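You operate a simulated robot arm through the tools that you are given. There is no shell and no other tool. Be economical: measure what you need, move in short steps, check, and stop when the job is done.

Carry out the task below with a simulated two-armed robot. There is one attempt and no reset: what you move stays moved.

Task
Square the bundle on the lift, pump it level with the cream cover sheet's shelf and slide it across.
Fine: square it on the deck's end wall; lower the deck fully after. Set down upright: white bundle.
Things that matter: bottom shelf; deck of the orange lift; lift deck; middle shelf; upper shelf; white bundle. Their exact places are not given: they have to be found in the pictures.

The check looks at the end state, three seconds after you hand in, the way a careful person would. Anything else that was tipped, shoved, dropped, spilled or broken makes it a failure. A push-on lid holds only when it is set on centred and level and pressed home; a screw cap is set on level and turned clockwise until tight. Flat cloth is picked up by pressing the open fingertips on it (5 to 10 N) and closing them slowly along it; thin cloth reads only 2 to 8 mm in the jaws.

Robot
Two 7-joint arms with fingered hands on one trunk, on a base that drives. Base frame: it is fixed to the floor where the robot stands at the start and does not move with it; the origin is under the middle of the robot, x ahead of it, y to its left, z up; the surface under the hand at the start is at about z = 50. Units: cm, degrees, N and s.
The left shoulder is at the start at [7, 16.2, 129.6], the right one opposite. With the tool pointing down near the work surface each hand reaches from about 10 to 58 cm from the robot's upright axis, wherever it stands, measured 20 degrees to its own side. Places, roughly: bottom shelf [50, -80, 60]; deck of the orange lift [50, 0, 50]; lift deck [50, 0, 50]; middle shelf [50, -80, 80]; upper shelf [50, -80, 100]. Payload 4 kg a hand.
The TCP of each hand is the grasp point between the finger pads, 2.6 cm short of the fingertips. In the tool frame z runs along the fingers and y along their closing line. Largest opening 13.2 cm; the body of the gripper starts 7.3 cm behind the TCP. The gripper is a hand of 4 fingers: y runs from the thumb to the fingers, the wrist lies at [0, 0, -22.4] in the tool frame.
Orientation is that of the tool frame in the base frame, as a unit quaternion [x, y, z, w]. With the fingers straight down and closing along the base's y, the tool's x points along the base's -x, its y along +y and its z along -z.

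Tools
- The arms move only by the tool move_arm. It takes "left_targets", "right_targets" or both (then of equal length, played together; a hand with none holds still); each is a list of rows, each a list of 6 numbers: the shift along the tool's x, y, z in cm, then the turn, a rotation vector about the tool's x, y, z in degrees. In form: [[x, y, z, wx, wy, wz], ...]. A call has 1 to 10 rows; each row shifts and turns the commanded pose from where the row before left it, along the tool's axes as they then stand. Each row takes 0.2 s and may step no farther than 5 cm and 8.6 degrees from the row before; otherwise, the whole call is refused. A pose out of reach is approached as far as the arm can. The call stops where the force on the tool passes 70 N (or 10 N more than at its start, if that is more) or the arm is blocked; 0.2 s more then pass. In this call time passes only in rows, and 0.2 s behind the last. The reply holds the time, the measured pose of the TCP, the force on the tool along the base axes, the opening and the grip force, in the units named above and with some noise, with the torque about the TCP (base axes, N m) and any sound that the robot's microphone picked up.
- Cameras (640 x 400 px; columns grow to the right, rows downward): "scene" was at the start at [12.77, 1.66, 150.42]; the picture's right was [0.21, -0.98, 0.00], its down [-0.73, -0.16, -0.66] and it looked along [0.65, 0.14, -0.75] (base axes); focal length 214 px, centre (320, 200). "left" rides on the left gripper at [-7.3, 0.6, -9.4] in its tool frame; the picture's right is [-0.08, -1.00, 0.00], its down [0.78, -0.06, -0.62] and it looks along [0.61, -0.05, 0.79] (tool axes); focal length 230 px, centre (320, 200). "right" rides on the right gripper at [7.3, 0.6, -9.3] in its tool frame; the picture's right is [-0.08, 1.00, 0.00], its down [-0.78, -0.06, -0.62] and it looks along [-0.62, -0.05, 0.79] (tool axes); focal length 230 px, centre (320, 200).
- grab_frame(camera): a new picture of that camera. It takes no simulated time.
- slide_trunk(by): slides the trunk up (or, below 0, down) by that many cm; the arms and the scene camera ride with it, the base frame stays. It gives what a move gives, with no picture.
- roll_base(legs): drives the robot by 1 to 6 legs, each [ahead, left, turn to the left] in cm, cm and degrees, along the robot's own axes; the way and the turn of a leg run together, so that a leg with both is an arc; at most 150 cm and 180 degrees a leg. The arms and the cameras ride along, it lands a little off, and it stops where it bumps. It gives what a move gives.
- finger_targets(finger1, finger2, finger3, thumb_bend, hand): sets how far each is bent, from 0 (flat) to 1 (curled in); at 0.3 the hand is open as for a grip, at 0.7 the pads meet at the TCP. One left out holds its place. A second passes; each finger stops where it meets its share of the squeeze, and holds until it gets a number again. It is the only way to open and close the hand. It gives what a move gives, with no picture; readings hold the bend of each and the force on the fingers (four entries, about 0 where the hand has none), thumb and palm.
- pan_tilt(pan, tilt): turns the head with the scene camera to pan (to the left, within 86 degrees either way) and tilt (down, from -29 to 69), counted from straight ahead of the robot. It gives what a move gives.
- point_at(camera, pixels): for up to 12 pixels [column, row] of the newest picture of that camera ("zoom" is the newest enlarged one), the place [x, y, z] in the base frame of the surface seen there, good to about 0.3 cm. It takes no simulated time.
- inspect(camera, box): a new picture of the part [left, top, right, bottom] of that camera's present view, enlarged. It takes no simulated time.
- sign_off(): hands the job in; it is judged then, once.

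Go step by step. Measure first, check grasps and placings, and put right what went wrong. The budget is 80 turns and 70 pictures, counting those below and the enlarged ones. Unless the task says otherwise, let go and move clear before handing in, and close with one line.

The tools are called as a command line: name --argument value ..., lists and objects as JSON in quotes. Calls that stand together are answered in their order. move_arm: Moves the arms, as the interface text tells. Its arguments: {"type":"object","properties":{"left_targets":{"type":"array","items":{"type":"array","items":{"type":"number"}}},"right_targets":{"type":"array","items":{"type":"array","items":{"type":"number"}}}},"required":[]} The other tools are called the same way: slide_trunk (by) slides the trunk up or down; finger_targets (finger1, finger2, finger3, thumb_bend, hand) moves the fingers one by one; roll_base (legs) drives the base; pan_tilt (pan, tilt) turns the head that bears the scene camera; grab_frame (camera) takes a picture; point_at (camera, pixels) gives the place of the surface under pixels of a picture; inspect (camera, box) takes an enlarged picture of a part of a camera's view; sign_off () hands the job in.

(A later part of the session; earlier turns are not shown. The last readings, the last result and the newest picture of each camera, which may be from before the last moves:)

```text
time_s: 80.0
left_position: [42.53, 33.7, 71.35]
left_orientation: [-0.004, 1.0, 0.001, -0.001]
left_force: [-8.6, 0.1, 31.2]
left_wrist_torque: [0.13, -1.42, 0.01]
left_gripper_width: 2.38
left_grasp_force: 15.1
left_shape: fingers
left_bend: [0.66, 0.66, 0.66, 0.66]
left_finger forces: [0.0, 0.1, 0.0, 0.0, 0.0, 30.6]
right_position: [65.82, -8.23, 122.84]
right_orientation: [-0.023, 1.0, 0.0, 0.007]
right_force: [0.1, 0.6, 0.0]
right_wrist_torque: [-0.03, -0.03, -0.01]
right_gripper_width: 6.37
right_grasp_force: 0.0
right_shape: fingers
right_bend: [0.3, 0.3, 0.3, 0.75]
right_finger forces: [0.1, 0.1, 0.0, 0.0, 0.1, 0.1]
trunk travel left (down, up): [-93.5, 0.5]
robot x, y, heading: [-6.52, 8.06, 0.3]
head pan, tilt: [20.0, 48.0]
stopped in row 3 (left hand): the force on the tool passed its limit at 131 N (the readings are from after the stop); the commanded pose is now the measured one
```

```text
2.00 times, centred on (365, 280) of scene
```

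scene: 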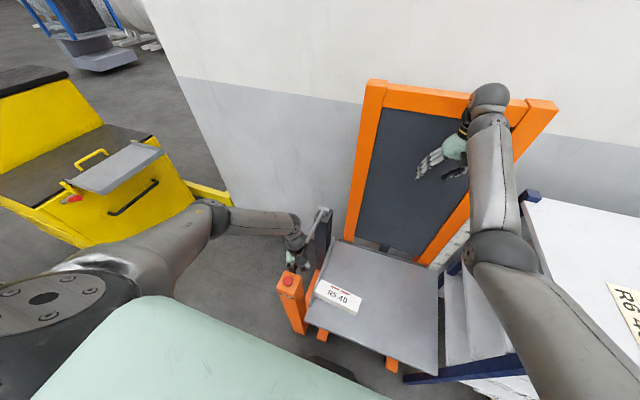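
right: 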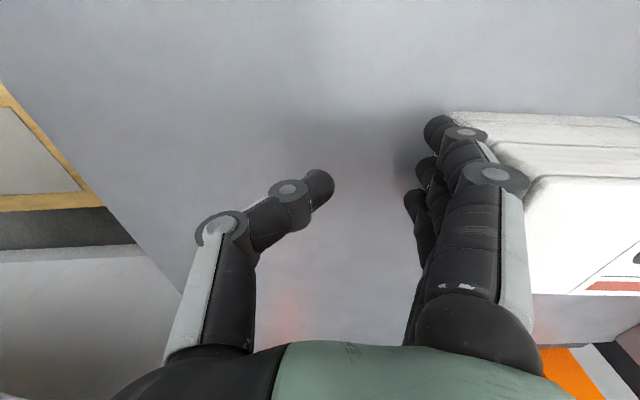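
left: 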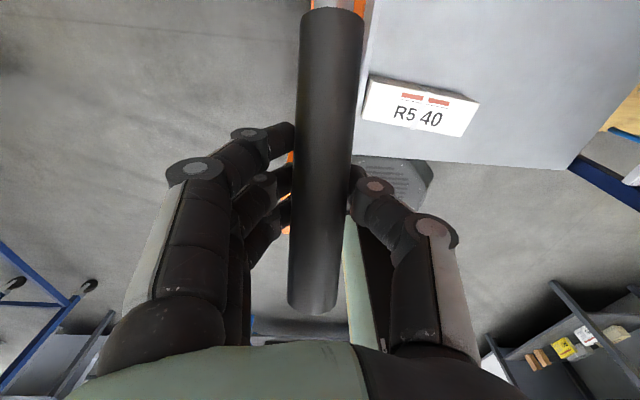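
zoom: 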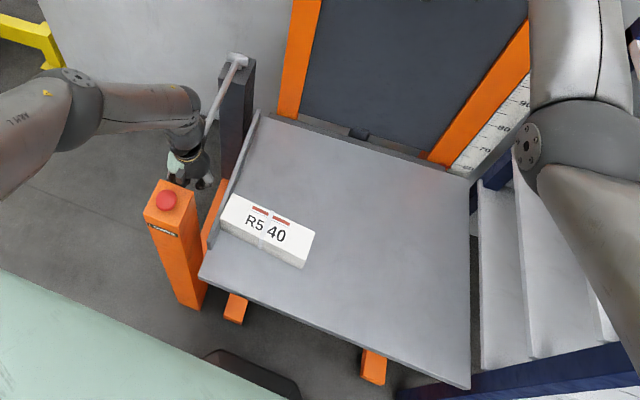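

The lower end stop is at TCP z≈71.5. Reading the deck height there.

point_at --camera "zoom" --pixels '[[380, 200], [400, 300], [440, 350], [300, 330], [205, 130], [235, 60]]'

move_arm --left_targets '[[0.35, 0, -2.75, 0, 0, 0], [0.2, 0, -2.75, 0, 0, 0], [-0.05, 0, -2.8, 0, 0, 0], [-0.3, 0, -2.75, 0, 0, 0], [-0.55, 0, -2.75, 0, 0, 0], [-0.75, 0, -2.65, 0, 0, 0], [-1.0, 0, -2.6, 0, 0, 0], [-1.25, 0, -2.5, 0, 0, 0]]'

inspect --camera "scene" --box '[250, 180, 480, 380]'

```text
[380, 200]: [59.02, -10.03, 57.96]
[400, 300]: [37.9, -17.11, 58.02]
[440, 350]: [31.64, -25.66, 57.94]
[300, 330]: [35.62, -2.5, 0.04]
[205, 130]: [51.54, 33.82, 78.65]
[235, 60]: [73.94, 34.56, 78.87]
```

```text
time_s: 81.8
left_position: [45.86, 34.2, 92.4]
left_orientation: [-0.003, 1.0, -0.001, -0.005]
left_force: [-3.8, 2.1, -6.9]
left_wrist_torque: [-0.02, 0.2, 0.07]
left_gripper_width: 2.89
left_grasp_force: 3.2
left_shape: fingers
left_bend: [0.62, 0.65, 0.66, 0.66]
left_finger forces: [3.6, 1.4, 0.1, 0.1, 1.8, 0.0]
right_position: [66.39, -7.81, 122.5]
right_orientation: [-0.023, 1.0, 0.0, 0.005]
right_force: [-0.2, 0.2, -0.6]
right_wrist_torque: [0.03, 0.0, -0.01]
right_gripper_width: 6.4
right_grasp_force: 0.1
right_shape: fingers
right_bend: [0.3, 0.3, 0.3, 0.75]
right_finger forces: [0.0, 0.0, 0.0, 0.1, 0.0, 0.1]
trunk travel left (down, up): [-93.5, 0.5]
robot x, y, heading: [-6.61, 8.73, 0.1]
head pan, tilt: [20.0, 48.0]
```

```text
2.00 times, centred on (365, 280) of scene
```

zoom: 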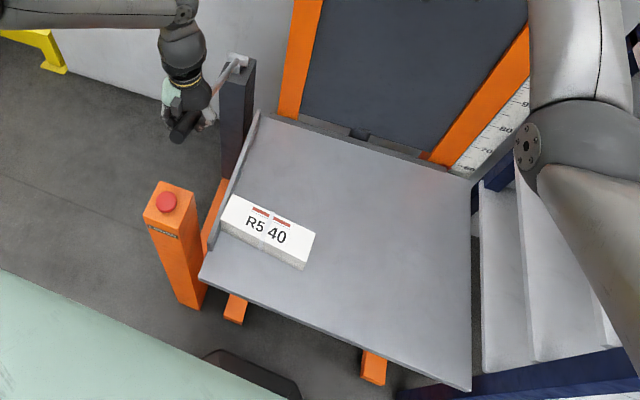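

One full stroke raised the deck from 50 to 58 and the handle came back up with the deck holding; six strokes in all make 98. I'll keep the hand 0.8 cm further from the deck and do the next strokes.

point_at --camera "zoom" --pixels '[[205, 240], [210, 235], [207, 246], [256, 115]]'

move_arm --left_targets '[[1.25, 0.8, 2.5, 0, 0, 0], [1.0, 0, 2.6, 0, 0, 0], [0.75, 0, 2.65, 0, 0, 0], [0.55, 0, 2.75, 0, 0, 0], [0.3, 0, 2.75, 0, 0, 0], [0.05, 0, 2.8, 0, 0, 0], [-0.2, 0, 2.6, 0, 0, 0], [-0.45, 0, 2.4, 0, 0, 0]]'

move_arm --left_targets '[[0.35, 0, -2.6, 0, 0, 0], [0.2, 0, -2.7, 0, 0, 0], [-0.05, 0, -2.8, 0, 0, 0], [-0.3, 0, -2.75, 0, 0, 0], [-0.55, 0, -2.75, 0, 0, 0], [-0.75, 0, -2.65, 0, 0, 0], [-1.0, 0, -2.6, 0, 0, 0], [-1.25, 0, -2.5, 0, 0, 0]]'

inspect --camera "scene" --box '[250, 180, 480, 380]'

```text
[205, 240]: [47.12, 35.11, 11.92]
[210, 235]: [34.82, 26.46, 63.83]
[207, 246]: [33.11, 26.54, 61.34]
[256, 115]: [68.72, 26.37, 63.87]
```

```text
time_s: 83.6
left_position: [42.66, 34.6, 71.5]
left_orientation: [-0.003, 1.0, -0.002, -0.003]
left_force: [-4.3, 1.5, 5.8]
left_wrist_torque: [-0.07, -0.18, -0.03]
left_gripper_width: 2.33
left_grasp_force: 2.6
left_shape: fingers
left_bend: [0.66, 0.66, 0.66, 0.66]
left_finger forces: [0.1, 0.0, 0.1, 0.0, 0.0, 5.6]
right_position: [66.27, -7.89, 122.54]
right_orientation: [-0.024, 1.0, 0.001, 0.004]
right_force: [0.1, -0.2, -0.7]
right_wrist_torque: [0.02, -0.02, 0.0]
right_gripper_width: 6.39
right_grasp_force: 0.0
right_shape: fingers
right_bend: [0.3, 0.3, 0.3, 0.75]
right_finger forces: [0.1, 0.0, 0.1, 0.0, 0.1, 0.0]
trunk travel left (down, up): [-93.5, 0.5]
robot x, y, heading: [-6.48, 8.21, 0.5]
head pan, tilt: [20.0, 48.0]
```

```text
time_s: 85.4
left_position: [46.06, 34.74, 92.82]
left_orientation: [-0.001, 1.0, 0.0, -0.007]
left_force: [-4.8, -4.4, -9.7]
left_wrist_torque: [0.06, 0.14, -0.04]
left_gripper_width: 3.13
left_grasp_force: 5.1
left_shape: fingers
left_bend: [0.64, 0.66, 0.66, 0.63]
left_finger forces: [1.7, 0.4, 0.1, 0.1, 7.7, 0.0]
right_position: [66.53, -8.1, 122.36]
right_orientation: [-0.023, 1.0, 0.001, 0.004]
right_force: [-0.3, -0.2, 1.0]
right_wrist_torque: [0.0, -0.04, 0.02]
right_gripper_width: 6.4
right_grasp_force: 0.0
right_shape: fingers
right_bend: [0.3, 0.3, 0.3, 0.75]
right_finger forces: [0.0, 0.0, 0.1, 0.0, 0.1, 0.0]
trunk travel left (down, up): [-93.5, 0.5]
robot x, y, heading: [-6.84, 8.57, -0.2]
head pan, tilt: [20.0, 48.0]
```

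```text
2.00 times, centred on (365, 280) of scene
```

zoom: 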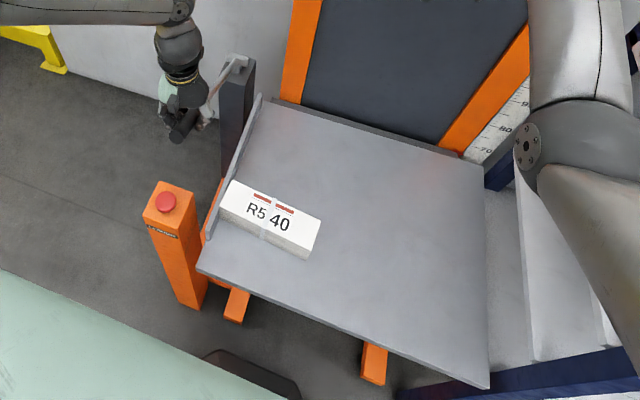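

point_at --camera "zoom" --pixels '[[380, 200], [400, 300], [440, 340]]'

move_arm --left_targets '[[1.35, 0.4, 2.6, 0, 0, 0], [1.0, 0, 2.6, 0, 0, 0], [0.75, 0, 2.65, 0, 0, 0], [0.55, 0, 2.75, 0, 0, 0], [0.3, 0, 2.75, 0, 0, 0], [0.05, 0, 2.8, 0, 0, 0], [-0.2, 0, 2.6, 0, 0, 0], [-0.45, 0, 2.5, 0, 0, 0]]'

move_arm --left_targets '[[0.35, 0, -2.6, 0, 0, 0], [0.2, 0, -2.7, 0, 0, 0], [-0.05, 0, -2.8, 0, 0, 0], [-0.3, 0, -2.75, 0, 0, 0], [-0.55, 0, -2.75, 0, 0, 0], [-0.75, 0, -2.65, 0, 0, 0], [-1.0, 0, -2.6, 0, 0, 0], [-1.25, 0, -2.5, 0, 0, 0]]'

inspect --camera "scene" --box '[250, 180, 480, 380]'

```text
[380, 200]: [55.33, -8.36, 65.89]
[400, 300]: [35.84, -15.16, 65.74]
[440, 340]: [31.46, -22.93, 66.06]
```

```text
time_s: 87.2
left_position: [42.62, 35.03, 71.68]
left_orientation: [-0.002, 1.0, 0.0, -0.003]
left_force: [-6.4, -2.6, 4.5]
left_wrist_torque: [0.11, -0.33, -0.06]
left_gripper_width: 2.33
left_grasp_force: 3.1
left_shape: fingers
left_bend: [0.66, 0.66, 0.66, 0.66]
left_finger forces: [0.0, 0.0, 0.1, 0.0, 3.3, 4.2]
right_position: [66.31, -7.98, 122.54]
right_orientation: [-0.024, 1.0, 0.001, 0.004]
right_force: [-0.2, 0.2, 0.0]
right_wrist_torque: [0.01, 0.0, -0.01]
right_gripper_width: 6.37
right_grasp_force: 0.0
right_shape: fingers
right_bend: [0.3, 0.3, 0.3, 0.75]
right_finger forces: [0.0, 0.0, 0.0, 0.1, 0.1, 0.0]
trunk travel left (down, up): [-93.5, 0.5]
robot x, y, heading: [-6.46, 8.14, -0.0]
head pan, tilt: [20.0, 48.0]
```

```text
time_s: 89.0
left_position: [46.07, 35.02, 92.76]
left_orientation: [-0.001, 1.0, -0.001, -0.005]
left_force: [-5.1, -6.9, -9.4]
left_wrist_torque: [0.12, 0.1, -0.1]
left_gripper_width: 3.19
left_grasp_force: 5.5
left_shape: fingers
left_bend: [0.65, 0.66, 0.66, 0.62]
left_finger forces: [0.6, 0.1, 0.1, 0.0, 10.5, 0.0]
right_position: [66.39, -8.1, 122.35]
right_orientation: [-0.025, 1.0, 0.001, 0.004]
right_force: [0.4, 0.1, 0.3]
right_wrist_torque: [0.03, 0.04, -0.01]
right_gripper_width: 6.39
right_grasp_force: 0.0
right_shape: fingers
right_bend: [0.3, 0.3, 0.3, 0.75]
right_finger forces: [0.0, 0.0, 0.1, 0.0, 0.0, 0.1]
trunk travel left (down, up): [-93.5, 0.5]
robot x, y, heading: [-6.27, 8.58, 0.1]
head pan, tilt: [20.0, 48.0]
```

```text
2.00 times, centred on (365, 280) of scene
```

zoom: 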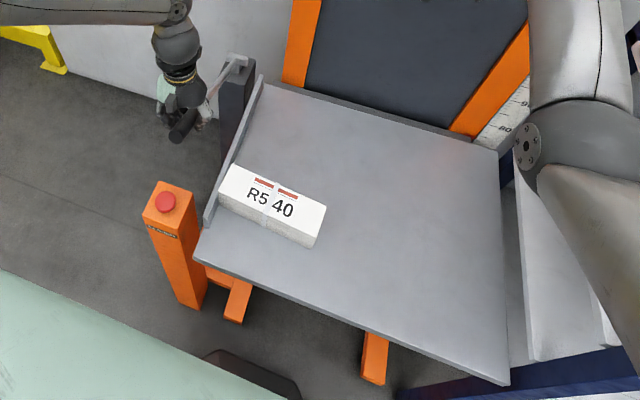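

Two strokes gave 65.9; this makes about 74. I'll do two more strokes and check, with each deck level confirmed.

move_arm --left_targets '[[1.35, 0, 2.6, 0, 0, 0], [1.0, 0, 2.6, 0, 0, 0], [0.75, 0, 2.65, 0, 0, 0], [0.55, 0, 2.75, 0, 0, 0], [0.3, 0, 2.75, 0, 0, 0], [0.05, 0, 2.8, 0, 0, 0], [-0.2, 0, 2.6, 0, 0, 0], [-0.45, 0, 2.5, 0, 0, 0]]'

move_arm --left_targets '[[0.35, 0, -2.6, 0, 0, 0], [0.2, 0, -2.7, 0, 0, 0], [-0.05, 0, -2.8, 0, 0, 0], [-0.3, 0, -2.75, 0, 0, 0], [-0.55, 0, -2.75, 0, 0, 0], [-0.75, 0, -2.65, 0, 0, 0], [-1.0, 0, -2.6, 0, 0, 0], [-1.25, 0, -2.5, 0, 0, 0]]'

grab_frame --camera "scene"

```text
time_s: 90.8
left_position: [42.62, 35.0, 71.56]
left_orientation: [-0.002, 1.0, 0.0, -0.004]
left_force: [-5.2, -2.4, 4.9]
left_wrist_torque: [0.11, -0.31, -0.08]
left_gripper_width: 2.34
left_grasp_force: 3.9
left_shape: fingers
left_bend: [0.66, 0.66, 0.66, 0.66]
left_finger forces: [0.0, 0.0, 0.1, 0.0, 3.1, 4.7]
right_position: [66.28, -8.0, 122.53]
right_orientation: [-0.024, 1.0, 0.001, 0.005]
right_force: [0.1, 0.0, -0.5]
right_wrist_torque: [0.02, 0.05, 0.03]
right_gripper_width: 6.37
right_grasp_force: 0.0
right_shape: fingers
right_bend: [0.3, 0.3, 0.3, 0.75]
right_finger forces: [0.0, 0.0, 0.0, 0.1, 0.0, 0.0]
trunk travel left (down, up): [-93.5, 0.5]
robot x, y, heading: [-6.7, 8.41, 0.1]
head pan, tilt: [20.0, 48.0]
```

```text
time_s: 92.6
left_position: [46.2, 34.9, 92.83]
left_orientation: [-0.002, 1.0, -0.001, -0.006]
left_force: [-6.4, -6.0, -9.5]
left_wrist_torque: [0.09, 0.08, -0.12]
left_gripper_width: 3.2
left_grasp_force: 4.6
left_shape: fingers
left_bend: [0.65, 0.66, 0.66, 0.62]
left_finger forces: [1.0, 0.0, 0.0, 0.0, 9.8, 0.1]
right_position: [66.32, -8.11, 122.38]
right_orientation: [-0.024, 1.0, 0.001, 0.004]
right_force: [-0.7, -0.3, 0.2]
right_wrist_torque: [0.0, 0.02, 0.0]
right_gripper_width: 6.4
right_grasp_force: 0.1
right_shape: fingers
right_bend: [0.3, 0.3, 0.3, 0.75]
right_finger forces: [0.0, 0.0, 0.0, 0.0, 0.1, 0.1]
trunk travel left (down, up): [-93.5, 0.5]
robot x, y, heading: [-6.66, 8.41, 0.2]
head pan, tilt: [20.0, 48.0]
```

```text
22 pictures are left
```

scene: 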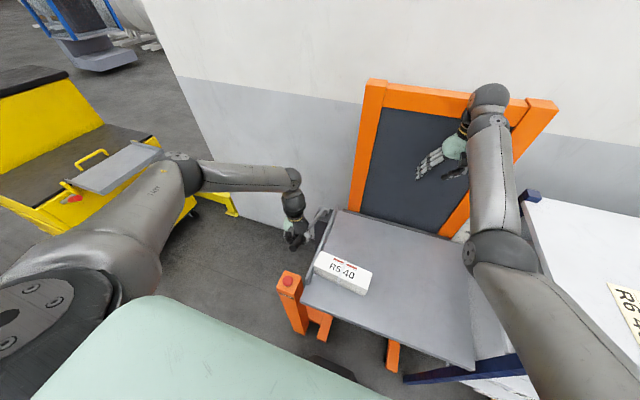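

point_at --camera "scene" --pixels '[[400, 280], [400, 320], [440, 340]]'

move_arm --left_targets '[[1.35, 0, 2.6, 0, 0, 0], [1.0, 0, 2.6, 0, 0, 0], [0.75, 0, 2.65, 0, 0, 0], [0.55, 0, 2.75, 0, 0, 0], [0.3, 0, 2.75, 0, 0, 0], [0.05, 0, 2.8, 0, 0, 0], [-0.2, 0, 2.6, 0, 0, 0], [-0.45, 0, 2.5, 0, 0, 0]]'

move_arm --left_targets '[[0.35, 0, -2.6, 0, 0, 0], [0.2, 0, -2.7, 0, 0, 0], [-0.05, 0, -2.8, 0, 0, 0], [-0.3, 0, -2.75, 0, 0, 0], [-0.55, 0, -2.75, 0, 0, 0], [-0.75, 0, -2.65, 0, 0, 0], [-1.0, 0, -2.6, 0, 0, 0], [-1.25, 0, -2.5, 0, 0, 0]]'

grab_frame --camera "scene"

```text
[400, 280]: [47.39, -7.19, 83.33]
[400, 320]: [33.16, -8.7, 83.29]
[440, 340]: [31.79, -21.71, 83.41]
```

```text
time_s: 94.4
left_position: [42.51, 34.96, 71.81]
left_orientation: [-0.002, 1.0, -0.001, -0.003]
left_force: [-5.5, -1.0, 5.0]
left_wrist_torque: [0.01, -0.31, -0.07]
left_gripper_width: 2.36
left_grasp_force: 2.4
left_shape: fingers
left_bend: [0.66, 0.66, 0.66, 0.66]
left_finger forces: [0.0, 0.0, 0.1, 0.0, 2.0, 4.9]
right_position: [66.24, -7.97, 122.57]
right_orientation: [-0.024, 1.0, 0.001, 0.004]
right_force: [0.9, -0.8, 0.0]
right_wrist_torque: [0.06, -0.04, -0.01]
right_gripper_width: 6.38
right_grasp_force: 0.1
right_shape: fingers
right_bend: [0.3, 0.3, 0.3, 0.75]
right_finger forces: [0.0, 0.1, 0.0, 0.1, 0.1, 0.0]
trunk travel left (down, up): [-93.5, 0.5]
robot x, y, heading: [-6.5, 8.54, 0.3]
head pan, tilt: [20.0, 48.0]
```

```text
time_s: 96.2
left_position: [45.9, 34.97, 93.02]
left_orientation: [-0.002, 1.0, -0.001, -0.005]
left_force: [-5.7, -5.9, -9.8]
left_wrist_torque: [0.13, 0.12, -0.12]
left_gripper_width: 3.25
left_grasp_force: 5.4
left_shape: fingers
left_bend: [0.65, 0.66, 0.66, 0.62]
left_finger forces: [0.7, 0.0, 0.1, 0.0, 10.7, 0.0]
right_position: [66.33, -8.1, 122.54]
right_orientation: [-0.024, 1.0, 0.001, 0.004]
right_force: [-0.2, 0.0, 0.6]
right_wrist_torque: [0.0, -0.03, 0.02]
right_gripper_width: 6.39
right_grasp_force: 0.0
right_shape: fingers
right_bend: [0.3, 0.3, 0.3, 0.75]
right_finger forces: [0.0, 0.1, 0.0, 0.0, 0.0, 0.0]
trunk travel left (down, up): [-93.5, 0.5]
robot x, y, heading: [-6.71, 8.37, 0.3]
head pan, tilt: [20.0, 48.0]
```

```text
21 pictures are left
```

scene: 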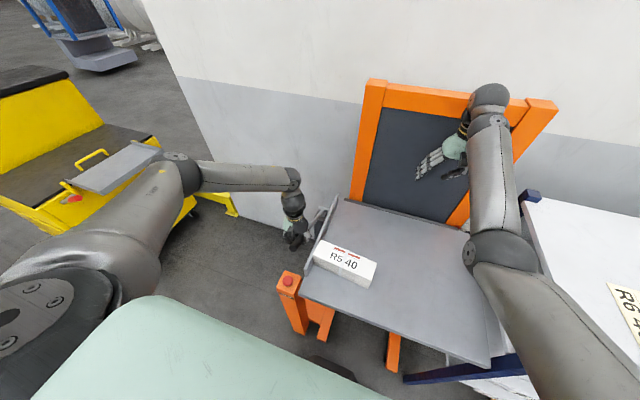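

point_at --camera "scene" --pixels '[[400, 280], [400, 320], [440, 330], [430, 250]]'

```text
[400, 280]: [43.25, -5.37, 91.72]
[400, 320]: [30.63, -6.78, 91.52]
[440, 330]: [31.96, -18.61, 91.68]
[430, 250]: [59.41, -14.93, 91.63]
```

Deck is at 91.6; 6.4 cm more are needed, so a partial stroke: go to TCP z≈76.8 and measure.

move_arm --left_targets '[[1.35, 0, 2.6, 0, 0, 0], [1.0, 0, 2.6, 0, 0, 0], [0.75, 0, 2.65, 0, 0, 0], [0.55, 0, 2.75, 0, 0, 0], [0.3, 0, 2.75, 0, 0, 0], [0.05, 0, 2.7, 0, 0, 0]]'

grab_frame --camera "scene"

point_at --camera "scene" --pixels '[[400, 280], [400, 320], [440, 330], [430, 250]]'

```text
time_s: 97.6
left_position: [41.98, 35.13, 77.22]
left_orientation: [-0.003, 1.0, -0.001, -0.003]
left_force: [-2.2, -1.1, 3.7]
left_wrist_torque: [0.03, -0.14, -0.03]
left_gripper_width: 2.35
left_grasp_force: 2.3
left_shape: fingers
left_bend: [0.66, 0.66, 0.66, 0.66]
left_finger forces: [0.0, 0.0, 0.0, 0.1, 2.0, 2.7]
right_position: [66.42, -7.85, 122.44]
right_orientation: [-0.025, 1.0, 0.001, 0.004]
right_force: [0.4, -0.2, -0.3]
right_wrist_torque: [0.0, 0.05, 0.01]
right_gripper_width: 6.38
right_grasp_force: 0.0
right_shape: fingers
right_bend: [0.3, 0.3, 0.3, 0.75]
right_finger forces: [0.1, 0.0, 0.0, 0.1, 0.0, 0.0]
trunk travel left (down, up): [-93.5, 0.5]
robot x, y, heading: [-6.06, 8.36, -0.0]
head pan, tilt: [20.0, 48.0]
```

```text
20 pictures are left
```

scene: 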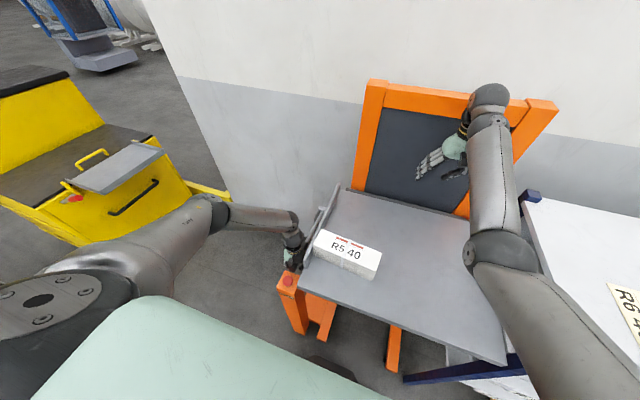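

```text
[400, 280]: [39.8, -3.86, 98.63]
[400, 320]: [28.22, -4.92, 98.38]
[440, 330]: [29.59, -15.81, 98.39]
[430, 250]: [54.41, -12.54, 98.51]
```

The deck is at 98.5, the shelf at 98.0: level, with a hair of down-step, which suits sliding. I'll release the lever, raise the left hand, and back off to tuck the right arm low beside the robot.

finger_targets --hand "left" --finger1 0.3 --finger2 0.3 --finger3 0.3 --thumb_bend 0.3

move_arm --left_targets '[[0, 0.5, -4, 0, 0, 0], [0, 0.5, -4.5, 0, 0, 0], [0, 0, -4.9, 0, 0, 0], [0, 0, -4.9, 0, 0, 0], [0, 0, -4.9, 0, 0, 0], [0, 0, -4.9, 0, 0, 0], [0, 0, -4.9, 0, 0, 0], [0, 0, -4.9, 0, 0, 0], [0, 0, -4.9, 0, 0, 0]]'

roll_base --legs '[[-50, 0, 0]]'

grab_frame --camera "scene"

```text
time_s: 98.6
left_position: [42.03, 35.08, 77.08]
left_orientation: [-0.003, 1.0, 0.0, -0.004]
left_force: [-1.2, -0.3, 4.0]
left_wrist_torque: [-0.04, -0.03, 0.0]
left_gripper_width: 13.57
left_grasp_force: 2.0
left_shape: fingers
left_bend: [0.3, 0.3, 0.3, 0.3]
left_finger forces: [0.0, 0.0, 0.0, 0.0, 0.1, 3.6]
right_position: [66.34, -8.08, 122.59]
right_orientation: [-0.023, 1.0, 0.0, 0.005]
right_force: [-0.2, 0.5, -0.1]
right_wrist_torque: [-0.03, 0.02, 0.02]
right_gripper_width: 6.4
right_grasp_force: 0.1
right_shape: fingers
right_bend: [0.3, 0.3, 0.3, 0.75]
right_finger forces: [0.1, 0.1, 0.0, 0.1, 0.1, 0.0]
trunk travel left (down, up): [-93.5, 0.5]
robot x, y, heading: [-6.47, 8.4, 0.2]
head pan, tilt: [20.0, 48.0]
```

```text
time_s: 100.6
left_position: [41.96, 36.21, 119.64]
left_orientation: [-0.004, 1.0, -0.001, -0.004]
left_force: [-0.1, 0.2, -0.3]
left_wrist_torque: [0.0, -0.02, -0.04]
left_gripper_width: 13.62
left_grasp_force: 0.1
left_shape: fingers
left_bend: [0.3, 0.3, 0.3, 0.3]
left_finger forces: [0.1, 0.0, 0.0, 0.1, 0.0, 0.0]
right_position: [66.44, -8.07, 122.68]
right_orientation: [-0.024, 1.0, 0.001, 0.004]
right_force: [-0.6, 0.3, -1.7]
right_wrist_torque: [0.05, -0.01, 0.03]
right_gripper_width: 6.33
right_grasp_force: 0.1
right_shape: fingers
right_bend: [0.3, 0.3, 0.3, 0.75]
right_finger forces: [0.1, 0.0, 0.0, 0.0, 0.0, 0.0]
trunk travel left (down, up): [-93.5, 0.5]
robot x, y, heading: [-6.63, 8.33, -0.0]
head pan, tilt: [20.0, 48.0]
```

```text
time_s: 103.6
left_position: [-7.32, 35.92, 119.66]
left_orientation: [0.0, 1.0, 0.0, -0.005]
left_force: [0.2, 0.1, -0.1]
left_wrist_torque: [-0.02, 0.03, -0.02]
left_gripper_width: 13.61
left_grasp_force: 0.2
left_shape: fingers
left_bend: [0.3, 0.3, 0.3, 0.3]
left_finger forces: [0.1, 0.1, 0.0, 0.0, 0.0, 0.1]
right_position: [16.5, -8.43, 122.41]
right_orientation: [-0.02, 1.0, 0.0, 0.003]
right_force: [0.5, 0.9, 0.4]
right_wrist_torque: [0.01, 0.01, -0.03]
right_gripper_width: 6.38
right_grasp_force: 0.0
right_shape: fingers
right_bend: [0.3, 0.3, 0.3, 0.75]
right_finger forces: [0.1, 0.0, 0.0, 0.1, 0.0, 0.0]
trunk travel left (down, up): [-93.5, 0.5]
robot x, y, heading: [-56.29, 8.52, -0.2]
head pan, tilt: [20.0, 48.0]
```

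```text
19 pictures are left
```

scene: 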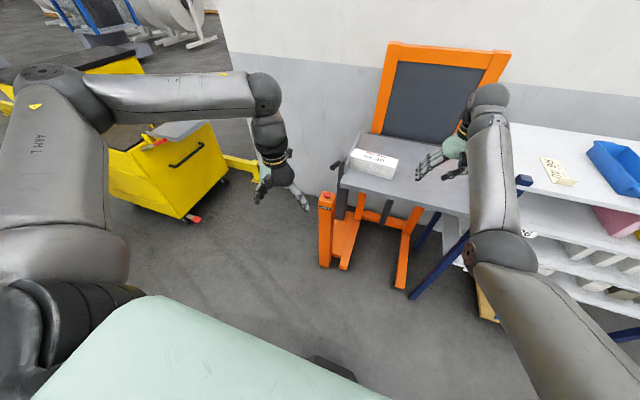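

Deck held. Now tucking the right arm low and back, and turning the left hand 90° so it closes along x (camera away from the rack).

move_arm --right_targets '[[3.3, -0.8, 3.4, 0, 0, 0], [3.3, -0.8, 3.4, 0, 0, 0], [3.3, -0.8, 3.4, 0, 0, 0], [3.3, -0.8, 3.4, 0, 0, 0], [3.3, -0.8, 3.4, 0, 0, 0], [3.3, -0.8, 3.4, 0, 0, 0], [3.3, -0.8, 3.4, 0, 0, 0], [3.3, -0.8, 3.4, 0, 0, 0], [3.3, -0.8, 3.4, 0, 0, 0], [3.3, -0.8, 3.4, 0, 0, 0]]' --left_targets '[[0, 0, 0, 0, 0, -8.5], [0, 0, 0, 0, 0, -8.5], [0, 0, 0, 0, 0, -8.5], [0, 0, 0, 0, 0, -8.5], [0, 0, 0, 0, 0, -8.5], [0, 0, 0, 0, 0, -8.5], [0, 0, 0, 0, 0, -8.5], [0, 0, 0, 0, 0, -8.5], [0, 0, 0, 0, 0, -8.5], [0, 0, 0, 0, 0, -8.5]]'

move_arm --right_targets '[[3.3, -1, 3.4, 0, 0, 0], [3.3, -1, 3.4, 0, 0, 0], [3.3, -1, 3.4, 0, 0, 0], [3.3, -1, 3.4, 0, 0, 0]]'

grab_frame --camera "scene"

```text
time_s: 105.8
left_position: [-7.47, 35.91, 119.77]
left_orientation: [-0.676, 0.737, 0.001, -0.002]
left_force: [-0.9, -0.6, 0.0]
left_wrist_torque: [-0.02, 0.01, -0.02]
left_gripper_width: 13.63
left_grasp_force: 0.2
left_shape: fingers
left_bend: [0.3, 0.3, 0.3, 0.3]
left_finger forces: [0.1, 0.1, 0.1, 0.1, 0.1, 0.0]
right_position: [-16.0, -19.74, 85.48]
right_orientation: [-0.021, 1.0, 0.0, 0.005]
right_force: [-0.3, 0.2, 0.1]
right_wrist_torque: [0.01, 0.02, 0.02]
right_gripper_width: 6.38
right_grasp_force: 0.1
right_shape: fingers
right_bend: [0.3, 0.3, 0.3, 0.75]
right_finger forces: [0.1, 0.1, 0.0, 0.0, 0.1, 0.0]
right hand out of reach, approached as far as the arm can: row 1
trunk travel left (down, up): [-93.5, 0.5]
robot x, y, heading: [-56.51, 8.19, -0.1]
head pan, tilt: [20.0, 48.0]
```

```text
time_s: 106.8
left_position: [-7.46, 35.85, 119.76]
left_orientation: [-0.676, 0.737, 0.001, -0.002]
left_force: [-1.0, 0.4, -0.3]
left_wrist_torque: [0.02, 0.0, 0.04]
left_gripper_width: 13.63
left_grasp_force: 0.1
left_shape: fingers
left_bend: [0.3, 0.3, 0.3, 0.3]
left_finger forces: [0.0, 0.1, 0.1, 0.0, 0.0, 0.0]
right_position: [-28.68, -23.93, 71.87]
right_orientation: [-0.021, 1.0, 0.0, 0.004]
right_force: [0.3, -0.4, 0.1]
right_wrist_torque: [0.01, -0.01, 0.01]
right_gripper_width: 6.37
right_grasp_force: 0.1
right_shape: fingers
right_bend: [0.3, 0.3, 0.3, 0.75]
right_finger forces: [0.0, 0.1, 0.1, 0.0, 0.0, 0.1]
trunk travel left (down, up): [-93.5, 0.5]
robot x, y, heading: [-56.15, 8.21, 0.1]
head pan, tilt: [20.0, 48.0]
```

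```text
18 pictures are left
```

scene: 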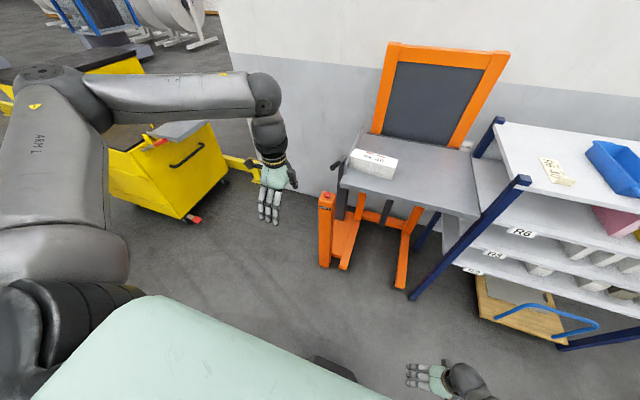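

Both arms are as wanted. Measuring the bundle, deck, shelf and the trolley under the rack.

point_at --camera "scene" --pixels '[[352, 156], [396, 161], [391, 178], [350, 171], [420, 195], [500, 205], [490, 312], [500, 180], [372, 160], [445, 200]]'

move_arm --left_targets '[[0, 0, 0, 0, 0, -5], [4, 0, 0, 0, 0, 0], [4, 0, 0, 0, 0, 0]]'

```text
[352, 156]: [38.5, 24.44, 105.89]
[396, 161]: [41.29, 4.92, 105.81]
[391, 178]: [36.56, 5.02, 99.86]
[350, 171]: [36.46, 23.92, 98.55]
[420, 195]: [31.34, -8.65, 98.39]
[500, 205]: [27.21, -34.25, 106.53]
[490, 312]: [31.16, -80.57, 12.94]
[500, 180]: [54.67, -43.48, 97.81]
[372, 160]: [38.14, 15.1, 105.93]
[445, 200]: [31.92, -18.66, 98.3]
```

```text
time_s: 107.6
left_position: [-7.13, 27.51, 119.61]
left_orientation: [-0.707, 0.707, 0.002, -0.002]
left_force: [-0.3, 0.6, 0.6]
left_wrist_torque: [-0.01, 0.03, 0.04]
left_gripper_width: 13.62
left_grasp_force: 0.1
left_shape: fingers
left_bend: [0.3, 0.3, 0.3, 0.3]
left_finger forces: [0.1, 0.0, 0.0, 0.0, 0.0, 0.0]
right_position: [-28.57, -24.04, 71.76]
right_orientation: [-0.02, 1.0, 0.001, 0.003]
right_force: [-0.2, -0.1, 0.5]
right_wrist_torque: [0.03, 0.04, -0.05]
right_gripper_width: 6.39
right_grasp_force: 0.0
right_shape: fingers
right_bend: [0.3, 0.3, 0.3, 0.75]
right_finger forces: [0.0, 0.2, 0.0, 0.0, 0.0, 0.0]
trunk travel left (down, up): [-93.5, 0.5]
robot x, y, heading: [-55.87, 8.23, -0.0]
head pan, tilt: [20.0, 48.0]
```

Driving so that the left hand comes over the bundle's middle (40,15), well above it.

roll_base --legs '[[0, -12.5, 0], [47.2, 0, 0]]'

grab_frame --camera "left"

```text
time_s: 111.2
left_position: [39.46, 15.73, 119.63]
left_orientation: [0.71, -0.705, -0.001, 0.002]
left_force: [0.5, -0.4, -0.6]
left_wrist_torque: [-0.01, -0.02, 0.01]
left_gripper_width: 13.63
left_grasp_force: 0.0
left_shape: fingers
left_bend: [0.3, 0.3, 0.3, 0.3]
left_finger forces: [0.0, 0.0, 0.1, 0.0, 0.0, 0.0]
right_position: [18.55, -36.12, 71.82]
right_orientation: [-0.025, 1.0, 0.0, 0.004]
right_force: [-0.2, -0.6, 0.5]
right_wrist_torque: [-0.01, -0.02, -0.01]
right_gripper_width: 6.38
right_grasp_force: 0.0
right_shape: fingers
right_bend: [0.3, 0.3, 0.3, 0.75]
right_finger forces: [0.0, 0.1, 0.0, 0.0, 0.0, 0.1]
trunk travel left (down, up): [-93.5, 0.5]
robot x, y, heading: [-9.42, -4.16, 0.2]
head pan, tilt: [20.0, 48.0]
```

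```text
17 pictures are left
```

left: 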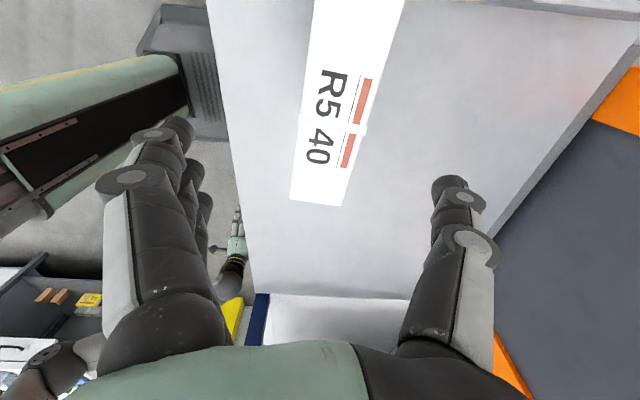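

point_at --camera "left" --pixels '[[310, 80], [378, 80], [298, 190], [342, 195], [320, 5], [400, 5]]'

```text
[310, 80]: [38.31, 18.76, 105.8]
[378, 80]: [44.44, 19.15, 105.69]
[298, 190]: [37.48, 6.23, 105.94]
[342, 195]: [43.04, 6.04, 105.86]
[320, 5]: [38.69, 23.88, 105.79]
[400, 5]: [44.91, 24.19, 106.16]
```

The bundle is yawed about 5° (front edge x 38.7→37.5). Gripping it with the jaws square to x will straighten it, and I'll then press it once more against the wall before dragging.

move_arm --left_targets '[[0.5, -1.5, 0, 0, 0, 0], [0, 0, 5, 0, 0, 0], [0, 0, 5, 0, 0, 0], [0, 0, 5, 0, 0, 0], [0, 0, 2.4, 0, 0, 0]]'

finger_targets --hand "left" --finger1 0.55 --finger2 0.55 --finger3 0.55 --thumb_bend 0.55

grab_frame --camera "left"

```text
time_s: 112.4
left_position: [40.9, 15.23, 102.11]
left_orientation: [0.71, -0.704, 0.0, 0.003]
left_force: [0.7, 0.0, 0.4]
left_wrist_torque: [-0.03, 0.0, 0.03]
left_gripper_width: 13.65
left_grasp_force: 0.1
left_shape: fingers
left_bend: [0.3, 0.3, 0.3, 0.3]
left_finger forces: [0.0, 0.1, 0.0, 0.0, 0.0, 0.1]
right_position: [18.61, -36.06, 71.8]
right_orientation: [-0.026, 1.0, 0.0, 0.004]
right_force: [-0.2, 0.7, -0.1]
right_wrist_torque: [0.02, -0.01, -0.01]
right_gripper_width: 6.37
right_grasp_force: 0.0
right_shape: fingers
right_bend: [0.3, 0.3, 0.3, 0.75]
right_finger forces: [0.0, 0.0, 0.0, 0.1, 0.0, 0.0]
trunk travel left (down, up): [-93.5, 0.5]
robot x, y, heading: [-9.46, -4.28, 0.2]
head pan, tilt: [20.0, 48.0]
```

```text
time_s: 113.4
left_position: [40.85, 15.21, 102.18]
left_orientation: [0.71, -0.704, -0.002, 0.004]
left_force: [-2.2, 0.2, 0.2]
left_wrist_torque: [-0.03, 0.08, -0.04]
left_gripper_width: 6.81
left_grasp_force: 8.4
left_shape: fingers
left_bend: [0.52, 0.5, 0.49, 0.52]
left_finger forces: [2.4, 3.0, 4.1, 0.0, 7.5, 0.0]
right_position: [18.63, -36.03, 71.67]
right_orientation: [-0.024, 1.0, 0.0, 0.004]
right_force: [-0.9, 0.4, 0.4]
right_wrist_torque: [-0.05, 0.01, 0.0]
right_gripper_width: 6.38
right_grasp_force: 0.0
right_shape: fingers
right_bend: [0.3, 0.3, 0.3, 0.75]
right_finger forces: [0.0, 0.0, 0.0, 0.0, 0.0, 0.0]
trunk travel left (down, up): [-93.5, 0.5]
robot x, y, heading: [-9.06, -4.39, 0.2]
head pan, tilt: [20.0, 48.0]
```

```text
16 pictures are left
```

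left: 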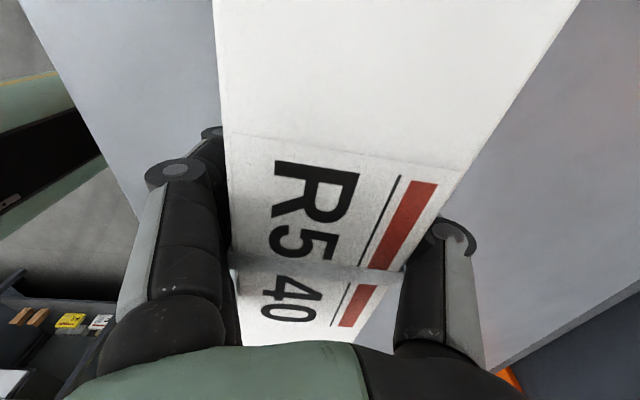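

The fingers' unequal bends (0.52/0.50/0.49) confirm the yaw. I'll turn the gripped bundle 6° the other way and press it softly onto the wall again.

move_arm --left_targets '[[0.8, 0, 0, 0, 0, -3], [0, 0, 0, 0, 0, -3], [-0.5, 0, 0, 0, 0, 0], [-0.5, 0, 0, 0, 0, 0], [-0.4, 0, 0, 0, 0, 0], [-0.4, 0, 0, 0, 0, 0]]'

grab_frame --camera "scene"

```text
time_s: 114.8
left_position: [40.76, 15.81, 102.3]
left_orientation: [0.745, -0.667, -0.001, 0.004]
left_force: [-0.8, -11.7, -0.4]
left_wrist_torque: [-0.22, 0.12, -0.12]
left_gripper_width: 6.82
left_grasp_force: 8.7
left_shape: fingers
left_bend: [0.52, 0.51, 0.5, 0.52]
left_finger forces: [1.9, 2.7, 4.2, 0.0, 8.5, 0.0]
right_position: [18.56, -36.27, 71.66]
right_orientation: [-0.024, 1.0, 0.001, 0.003]
right_force: [0.0, -0.5, 0.5]
right_wrist_torque: [0.03, 0.0, 0.01]
right_gripper_width: 6.36
right_grasp_force: 0.0
right_shape: fingers
right_bend: [0.3, 0.3, 0.3, 0.75]
right_finger forces: [0.0, 0.0, 0.0, 0.1, 0.1, 0.0]
trunk travel left (down, up): [-93.5, 0.5]
robot x, y, heading: [-9.26, -3.96, 0.3]
head pan, tilt: [20.0, 48.0]
```

```text
15 pictures are left
```

scene: 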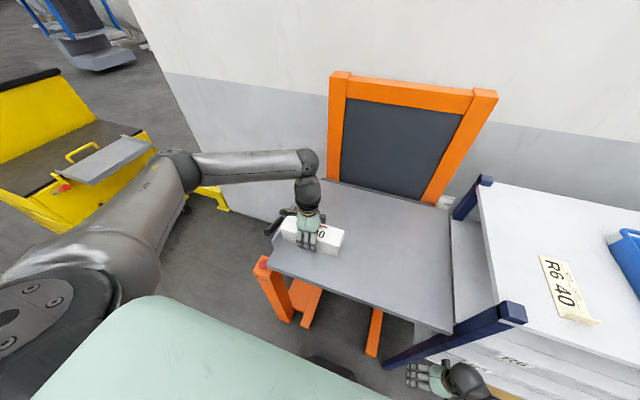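

inspect --camera "scene" --box '[260, 190, 370, 280]'

```text
4.44 times, centred on (315, 235) of scene
```

zoom: 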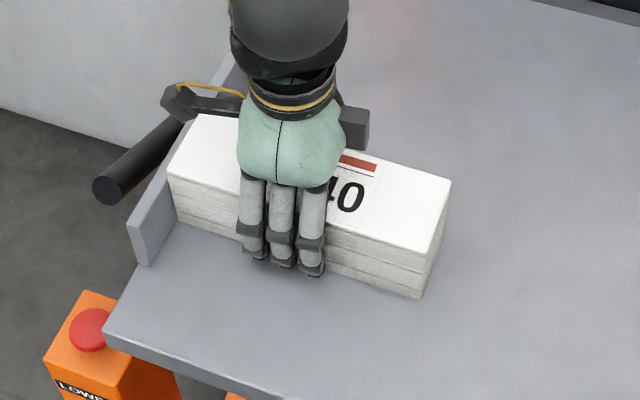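

point_at --camera "zoom" --pixels '[[421, 297], [180, 218], [437, 228], [420, 250], [172, 176], [340, 274], [190, 375], [110, 338], [165, 225], [448, 182]]'

```text
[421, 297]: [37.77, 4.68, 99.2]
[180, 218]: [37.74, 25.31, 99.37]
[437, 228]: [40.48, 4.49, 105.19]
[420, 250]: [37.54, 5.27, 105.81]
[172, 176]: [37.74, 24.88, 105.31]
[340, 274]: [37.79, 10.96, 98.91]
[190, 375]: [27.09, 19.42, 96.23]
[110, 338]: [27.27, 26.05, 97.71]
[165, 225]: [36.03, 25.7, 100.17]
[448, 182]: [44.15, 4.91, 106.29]
```

The bundle is exactly straight now (front edge x=37.7 end to end) and flush at the wall. Dragging it 20 cm toward the rack.

move_arm --left_targets '[[1, 0.1, 0, 0, 0, 0], [1.5, 0.16, 0, 0, 0, 0], [2, 0.21, 0, 0, 0, 0], [2, 0.21, 0, 0, 0, 0], [2, 0.21, 0, 0, 0, 0], [2, 0.21, 0, 0, 0, 0], [2, 0.21, 0, 0, 0, 0], [2, 0.21, 0, 0, 0, 0], [2, 0.21, 0, 0, 0, 0]]'

inspect --camera "scene" --box '[260, 170, 480, 340]'

```text
time_s: 116.8
left_position: [40.72, -0.69, 102.25]
left_orientation: [0.746, -0.666, -0.002, 0.003]
left_force: [-0.9, 2.7, 0.7]
left_wrist_torque: [0.02, 0.09, -0.04]
left_gripper_width: 6.83
left_grasp_force: 8.8
left_shape: fingers
left_bend: [0.52, 0.51, 0.5, 0.52]
left_finger forces: [2.4, 3.0, 4.0, 0.0, 8.2, 0.0]
right_position: [18.52, -36.06, 71.75]
right_orientation: [-0.024, 1.0, 0.001, 0.003]
right_force: [0.1, -0.4, 0.9]
right_wrist_torque: [0.02, 0.0, 0.0]
right_gripper_width: 6.38
right_grasp_force: 0.0
right_shape: fingers
right_bend: [0.3, 0.3, 0.3, 0.75]
right_finger forces: [0.1, 0.0, 0.0, 0.0, 0.0, 0.0]
trunk travel left (down, up): [-93.5, 0.5]
robot x, y, heading: [-9.21, -4.29, 0.1]
head pan, tilt: [20.0, 48.0]
```

```text
2.35 times, centred on (370, 255) of scene
```

zoom: 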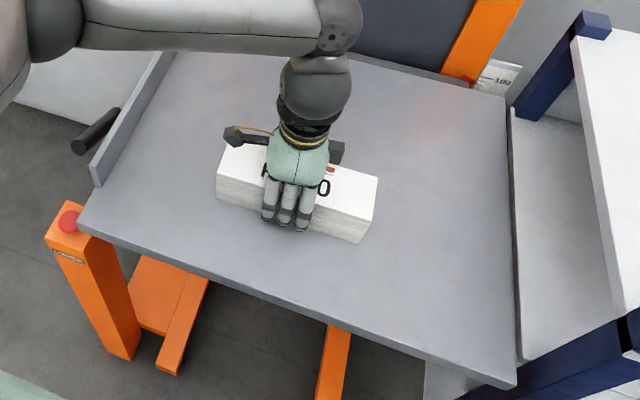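

Sliding well (2.7 N, straight). Now I'll carry on with the base, strafing 24 cm to the right.

roll_base --legs '[[0, -12, 0], [0, -12, 0]]'

inspect --camera "scene" --box '[260, 130, 520, 340]'

```text
time_s: 118.9
left_position: [40.91, -24.42, 102.14]
left_orientation: [0.745, -0.667, -0.002, 0.003]
left_force: [0.6, 4.1, -0.5]
left_wrist_torque: [0.03, 0.11, 0.02]
left_gripper_width: 6.83
left_grasp_force: 8.5
left_shape: fingers
left_bend: [0.52, 0.51, 0.5, 0.52]
left_finger forces: [2.1, 2.8, 3.8, 0.0, 8.8, 0.0]
right_position: [18.66, -59.98, 71.79]
right_orientation: [-0.024, 1.0, 0.0, 0.003]
right_force: [0.2, 0.0, -0.4]
right_wrist_torque: [0.04, -0.02, 0.01]
right_gripper_width: 6.37
right_grasp_force: 0.1
right_shape: fingers
right_bend: [0.3, 0.3, 0.3, 0.75]
right_finger forces: [0.0, 0.0, 0.0, 0.0, 0.0, 0.1]
trunk travel left (down, up): [-93.5, 0.5]
robot x, y, heading: [-9.35, -28.05, 0.2]
head pan, tilt: [20.0, 48.0]
```

```text
1.90 times, centred on (390, 235) of scene
```

zoom: 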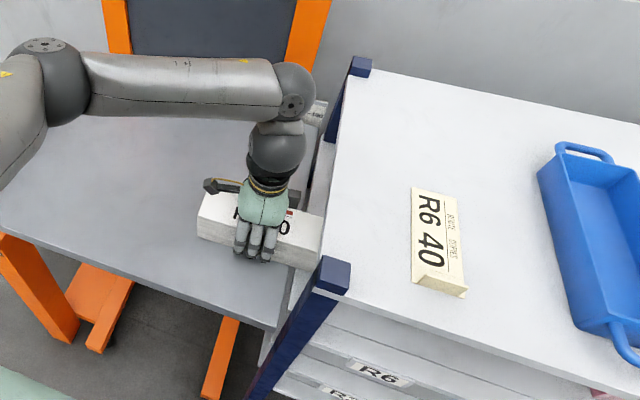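

The bundle's front third is over the shelf edge (it spans y≈-14.5…-35). I'll open, slide the hand back to the bundle's trailing end and lean it 40° so it can follow under the rack's top board.

finger_targets --hand "left" --finger1 0.32 --finger2 0.32 --finger3 0.32 --thumb_bend 0.32

move_arm --left_targets '[[0, 0, -1.2, 0, 0, 6], [-4, 0, 0, 0, 0, 0], [-3.5, 0, 0, 0, 0, 0], [0, 0, 0, 0, 8, 0], [0, 0, 0, 0, 8, 0], [0, 0, 0, 0, 8, 0], [0, 0, 0, 0, 8, 0], [0, 0, 0, 0, 8, 0]]'

grab_frame --camera "scene"

```text
time_s: 119.9
left_position: [40.85, -24.33, 102.18]
left_orientation: [0.745, -0.667, -0.003, 0.002]
left_force: [0.1, -0.1, -0.2]
left_wrist_torque: [0.01, -0.01, 0.01]
left_gripper_width: 12.93
left_grasp_force: 0.0
left_shape: fingers
left_bend: [0.32, 0.32, 0.32, 0.32]
left_finger forces: [0.1, 0.1, 0.0, 0.0, 0.1, 0.1]
right_position: [18.65, -59.96, 71.85]
right_orientation: [-0.023, 1.0, 0.0, 0.005]
right_force: [-0.5, -0.1, 0.2]
right_wrist_torque: [0.0, -0.05, 0.02]
right_gripper_width: 6.37
right_grasp_force: 0.0
right_shape: fingers
right_bend: [0.3, 0.3, 0.3, 0.75]
right_finger forces: [0.0, 0.0, 0.1, 0.1, 0.0, 0.0]
trunk travel left (down, up): [-93.5, 0.5]
robot x, y, heading: [-9.54, -28.13, 0.3]
head pan, tilt: [20.0, 48.0]
```

```text
time_s: 121.7
left_position: [40.96, -16.77, 103.46]
left_orientation: [0.666, -0.662, 0.242, 0.244]
left_force: [-0.9, 0.3, -0.2]
left_wrist_torque: [0.01, -0.02, -0.02]
left_gripper_width: 12.92
left_grasp_force: 0.2
left_shape: fingers
left_bend: [0.32, 0.32, 0.32, 0.32]
left_finger forces: [0.0, 0.0, 0.0, 0.0, 0.0, 0.0]
right_position: [18.63, -60.0, 71.79]
right_orientation: [-0.024, 1.0, -0.001, 0.004]
right_force: [0.6, -0.2, -0.7]
right_wrist_torque: [0.01, -0.01, -0.02]
right_gripper_width: 6.37
right_grasp_force: 0.1
right_shape: fingers
right_bend: [0.3, 0.3, 0.3, 0.75]
right_finger forces: [0.1, 0.0, 0.2, 0.0, 0.1, 0.0]
trunk travel left (down, up): [-93.5, 0.5]
robot x, y, heading: [-9.08, -28.24, 0.0]
head pan, tilt: [20.0, 48.0]
```

```text
11 pictures are left
```

scene: 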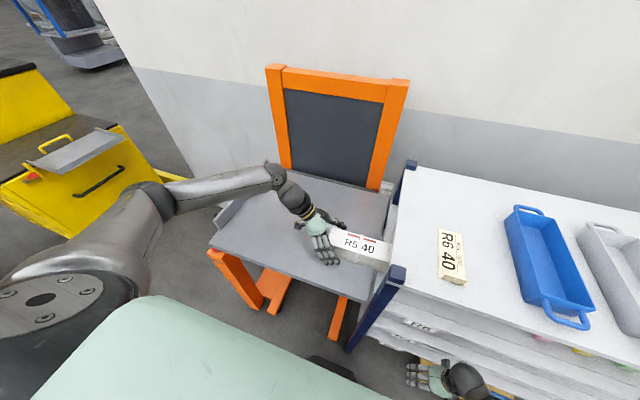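

The hand leans nicely at the trailing end. Gripping it and strafing on in two legs.

finger_targets --hand "left" --finger1 0.55 --finger2 0.55 --finger3 0.55 --thumb_bend 0.55

roll_base --legs '[[0, -12, 0]]'

grab_frame --camera "scene"

```text
time_s: 122.7
left_position: [40.84, -17.03, 103.49]
left_orientation: [0.668, -0.661, 0.242, 0.243]
left_force: [-1.6, -0.1, 0.2]
left_wrist_torque: [0.01, 0.06, -0.03]
left_gripper_width: 6.96
left_grasp_force: 8.1
left_shape: fingers
left_bend: [0.51, 0.51, 0.51, 0.52]
left_finger forces: [3.0, 2.9, 2.9, 0.1, 7.1, 0.0]
right_position: [18.65, -60.03, 71.87]
right_orientation: [-0.024, 1.0, 0.001, 0.004]
right_force: [-0.1, 0.9, 1.1]
right_wrist_torque: [0.03, 0.0, 0.04]
right_gripper_width: 6.4
right_grasp_force: 0.0
right_shape: fingers
right_bend: [0.3, 0.3, 0.3, 0.75]
right_finger forces: [0.0, 0.0, 0.1, 0.0, 0.0, 0.0]
trunk travel left (down, up): [-93.5, 0.5]
robot x, y, heading: [-9.03, -28.24, 0.3]
head pan, tilt: [20.0, 48.0]
```

```text
time_s: 124.0
left_position: [40.92, -28.8, 103.54]
left_orientation: [0.668, -0.661, 0.24, 0.243]
left_force: [-1.4, 3.5, 4.3]
left_wrist_torque: [0.05, 0.01, -0.04]
left_gripper_width: 6.98
left_grasp_force: 8.2
left_shape: fingers
left_bend: [0.52, 0.52, 0.51, 0.52]
left_finger forces: [2.8, 2.7, 2.9, 0.0, 8.0, 0.0]
right_position: [18.78, -71.97, 71.8]
right_orientation: [-0.023, 1.0, 0.0, 0.005]
right_force: [0.1, -0.7, -0.3]
right_wrist_torque: [-0.02, -0.02, 0.0]
right_gripper_width: 6.41
right_grasp_force: 0.1
right_shape: fingers
right_bend: [0.3, 0.3, 0.3, 0.75]
right_finger forces: [0.0, 0.0, 0.0, 0.1, 0.0, 0.1]
trunk travel left (down, up): [-93.5, 0.5]
robot x, y, heading: [-9.14, -39.76, 0.3]
head pan, tilt: [20.0, 48.0]
```

```text
10 pictures are left
```

scene: 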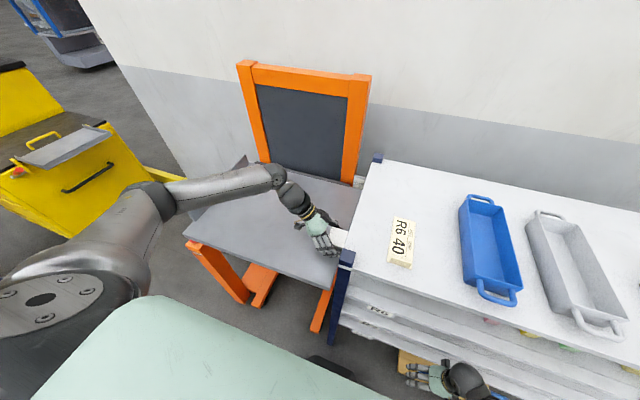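

Moving smoothly (3.5 N). The last 11 cm.

roll_base --legs '[[0, -6, 0], [0, -5.5, 0]]'

grab_frame --camera "left"

```text
time_s: 125.6
left_position: [40.96, -38.96, 103.08]
left_orientation: [0.678, -0.657, 0.231, 0.236]
left_force: [0.0, 2.2, 0.1]
left_wrist_torque: [0.04, 0.1, 0.02]
left_gripper_width: 6.92
left_grasp_force: 8.1
left_shape: fingers
left_bend: [0.52, 0.52, 0.51, 0.52]
left_finger forces: [2.5, 2.6, 2.8, 0.0, 8.1, 0.0]
right_position: [18.86, -83.66, 71.82]
right_orientation: [-0.025, 1.0, 0.0, 0.004]
right_force: [-0.2, 0.0, 0.3]
right_wrist_torque: [0.02, -0.03, 0.03]
right_gripper_width: 6.35
right_grasp_force: 0.0
right_shape: fingers
right_bend: [0.3, 0.3, 0.3, 0.75]
right_finger forces: [0.0, 0.0, 0.0, 0.0, 0.1, 0.0]
trunk travel left (down, up): [-93.5, 0.5]
robot x, y, heading: [-9.11, -51.16, 0.1]
head pan, tilt: [20.0, 48.0]
stopped in leg 2: the force on the tool passed its limit at 98 N (the readings are from after the stop); the commanded pose is now the measured one
```

```text
9 pictures are left
```

left: 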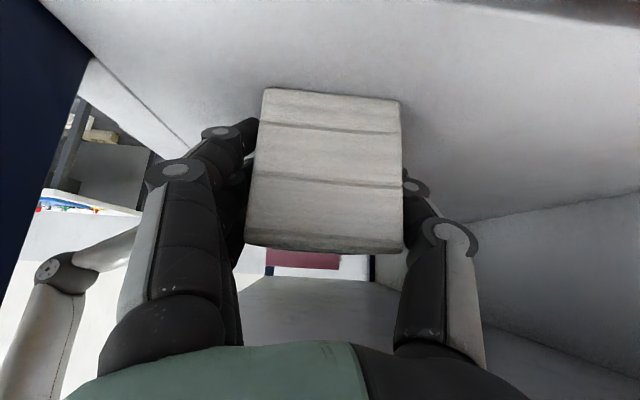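

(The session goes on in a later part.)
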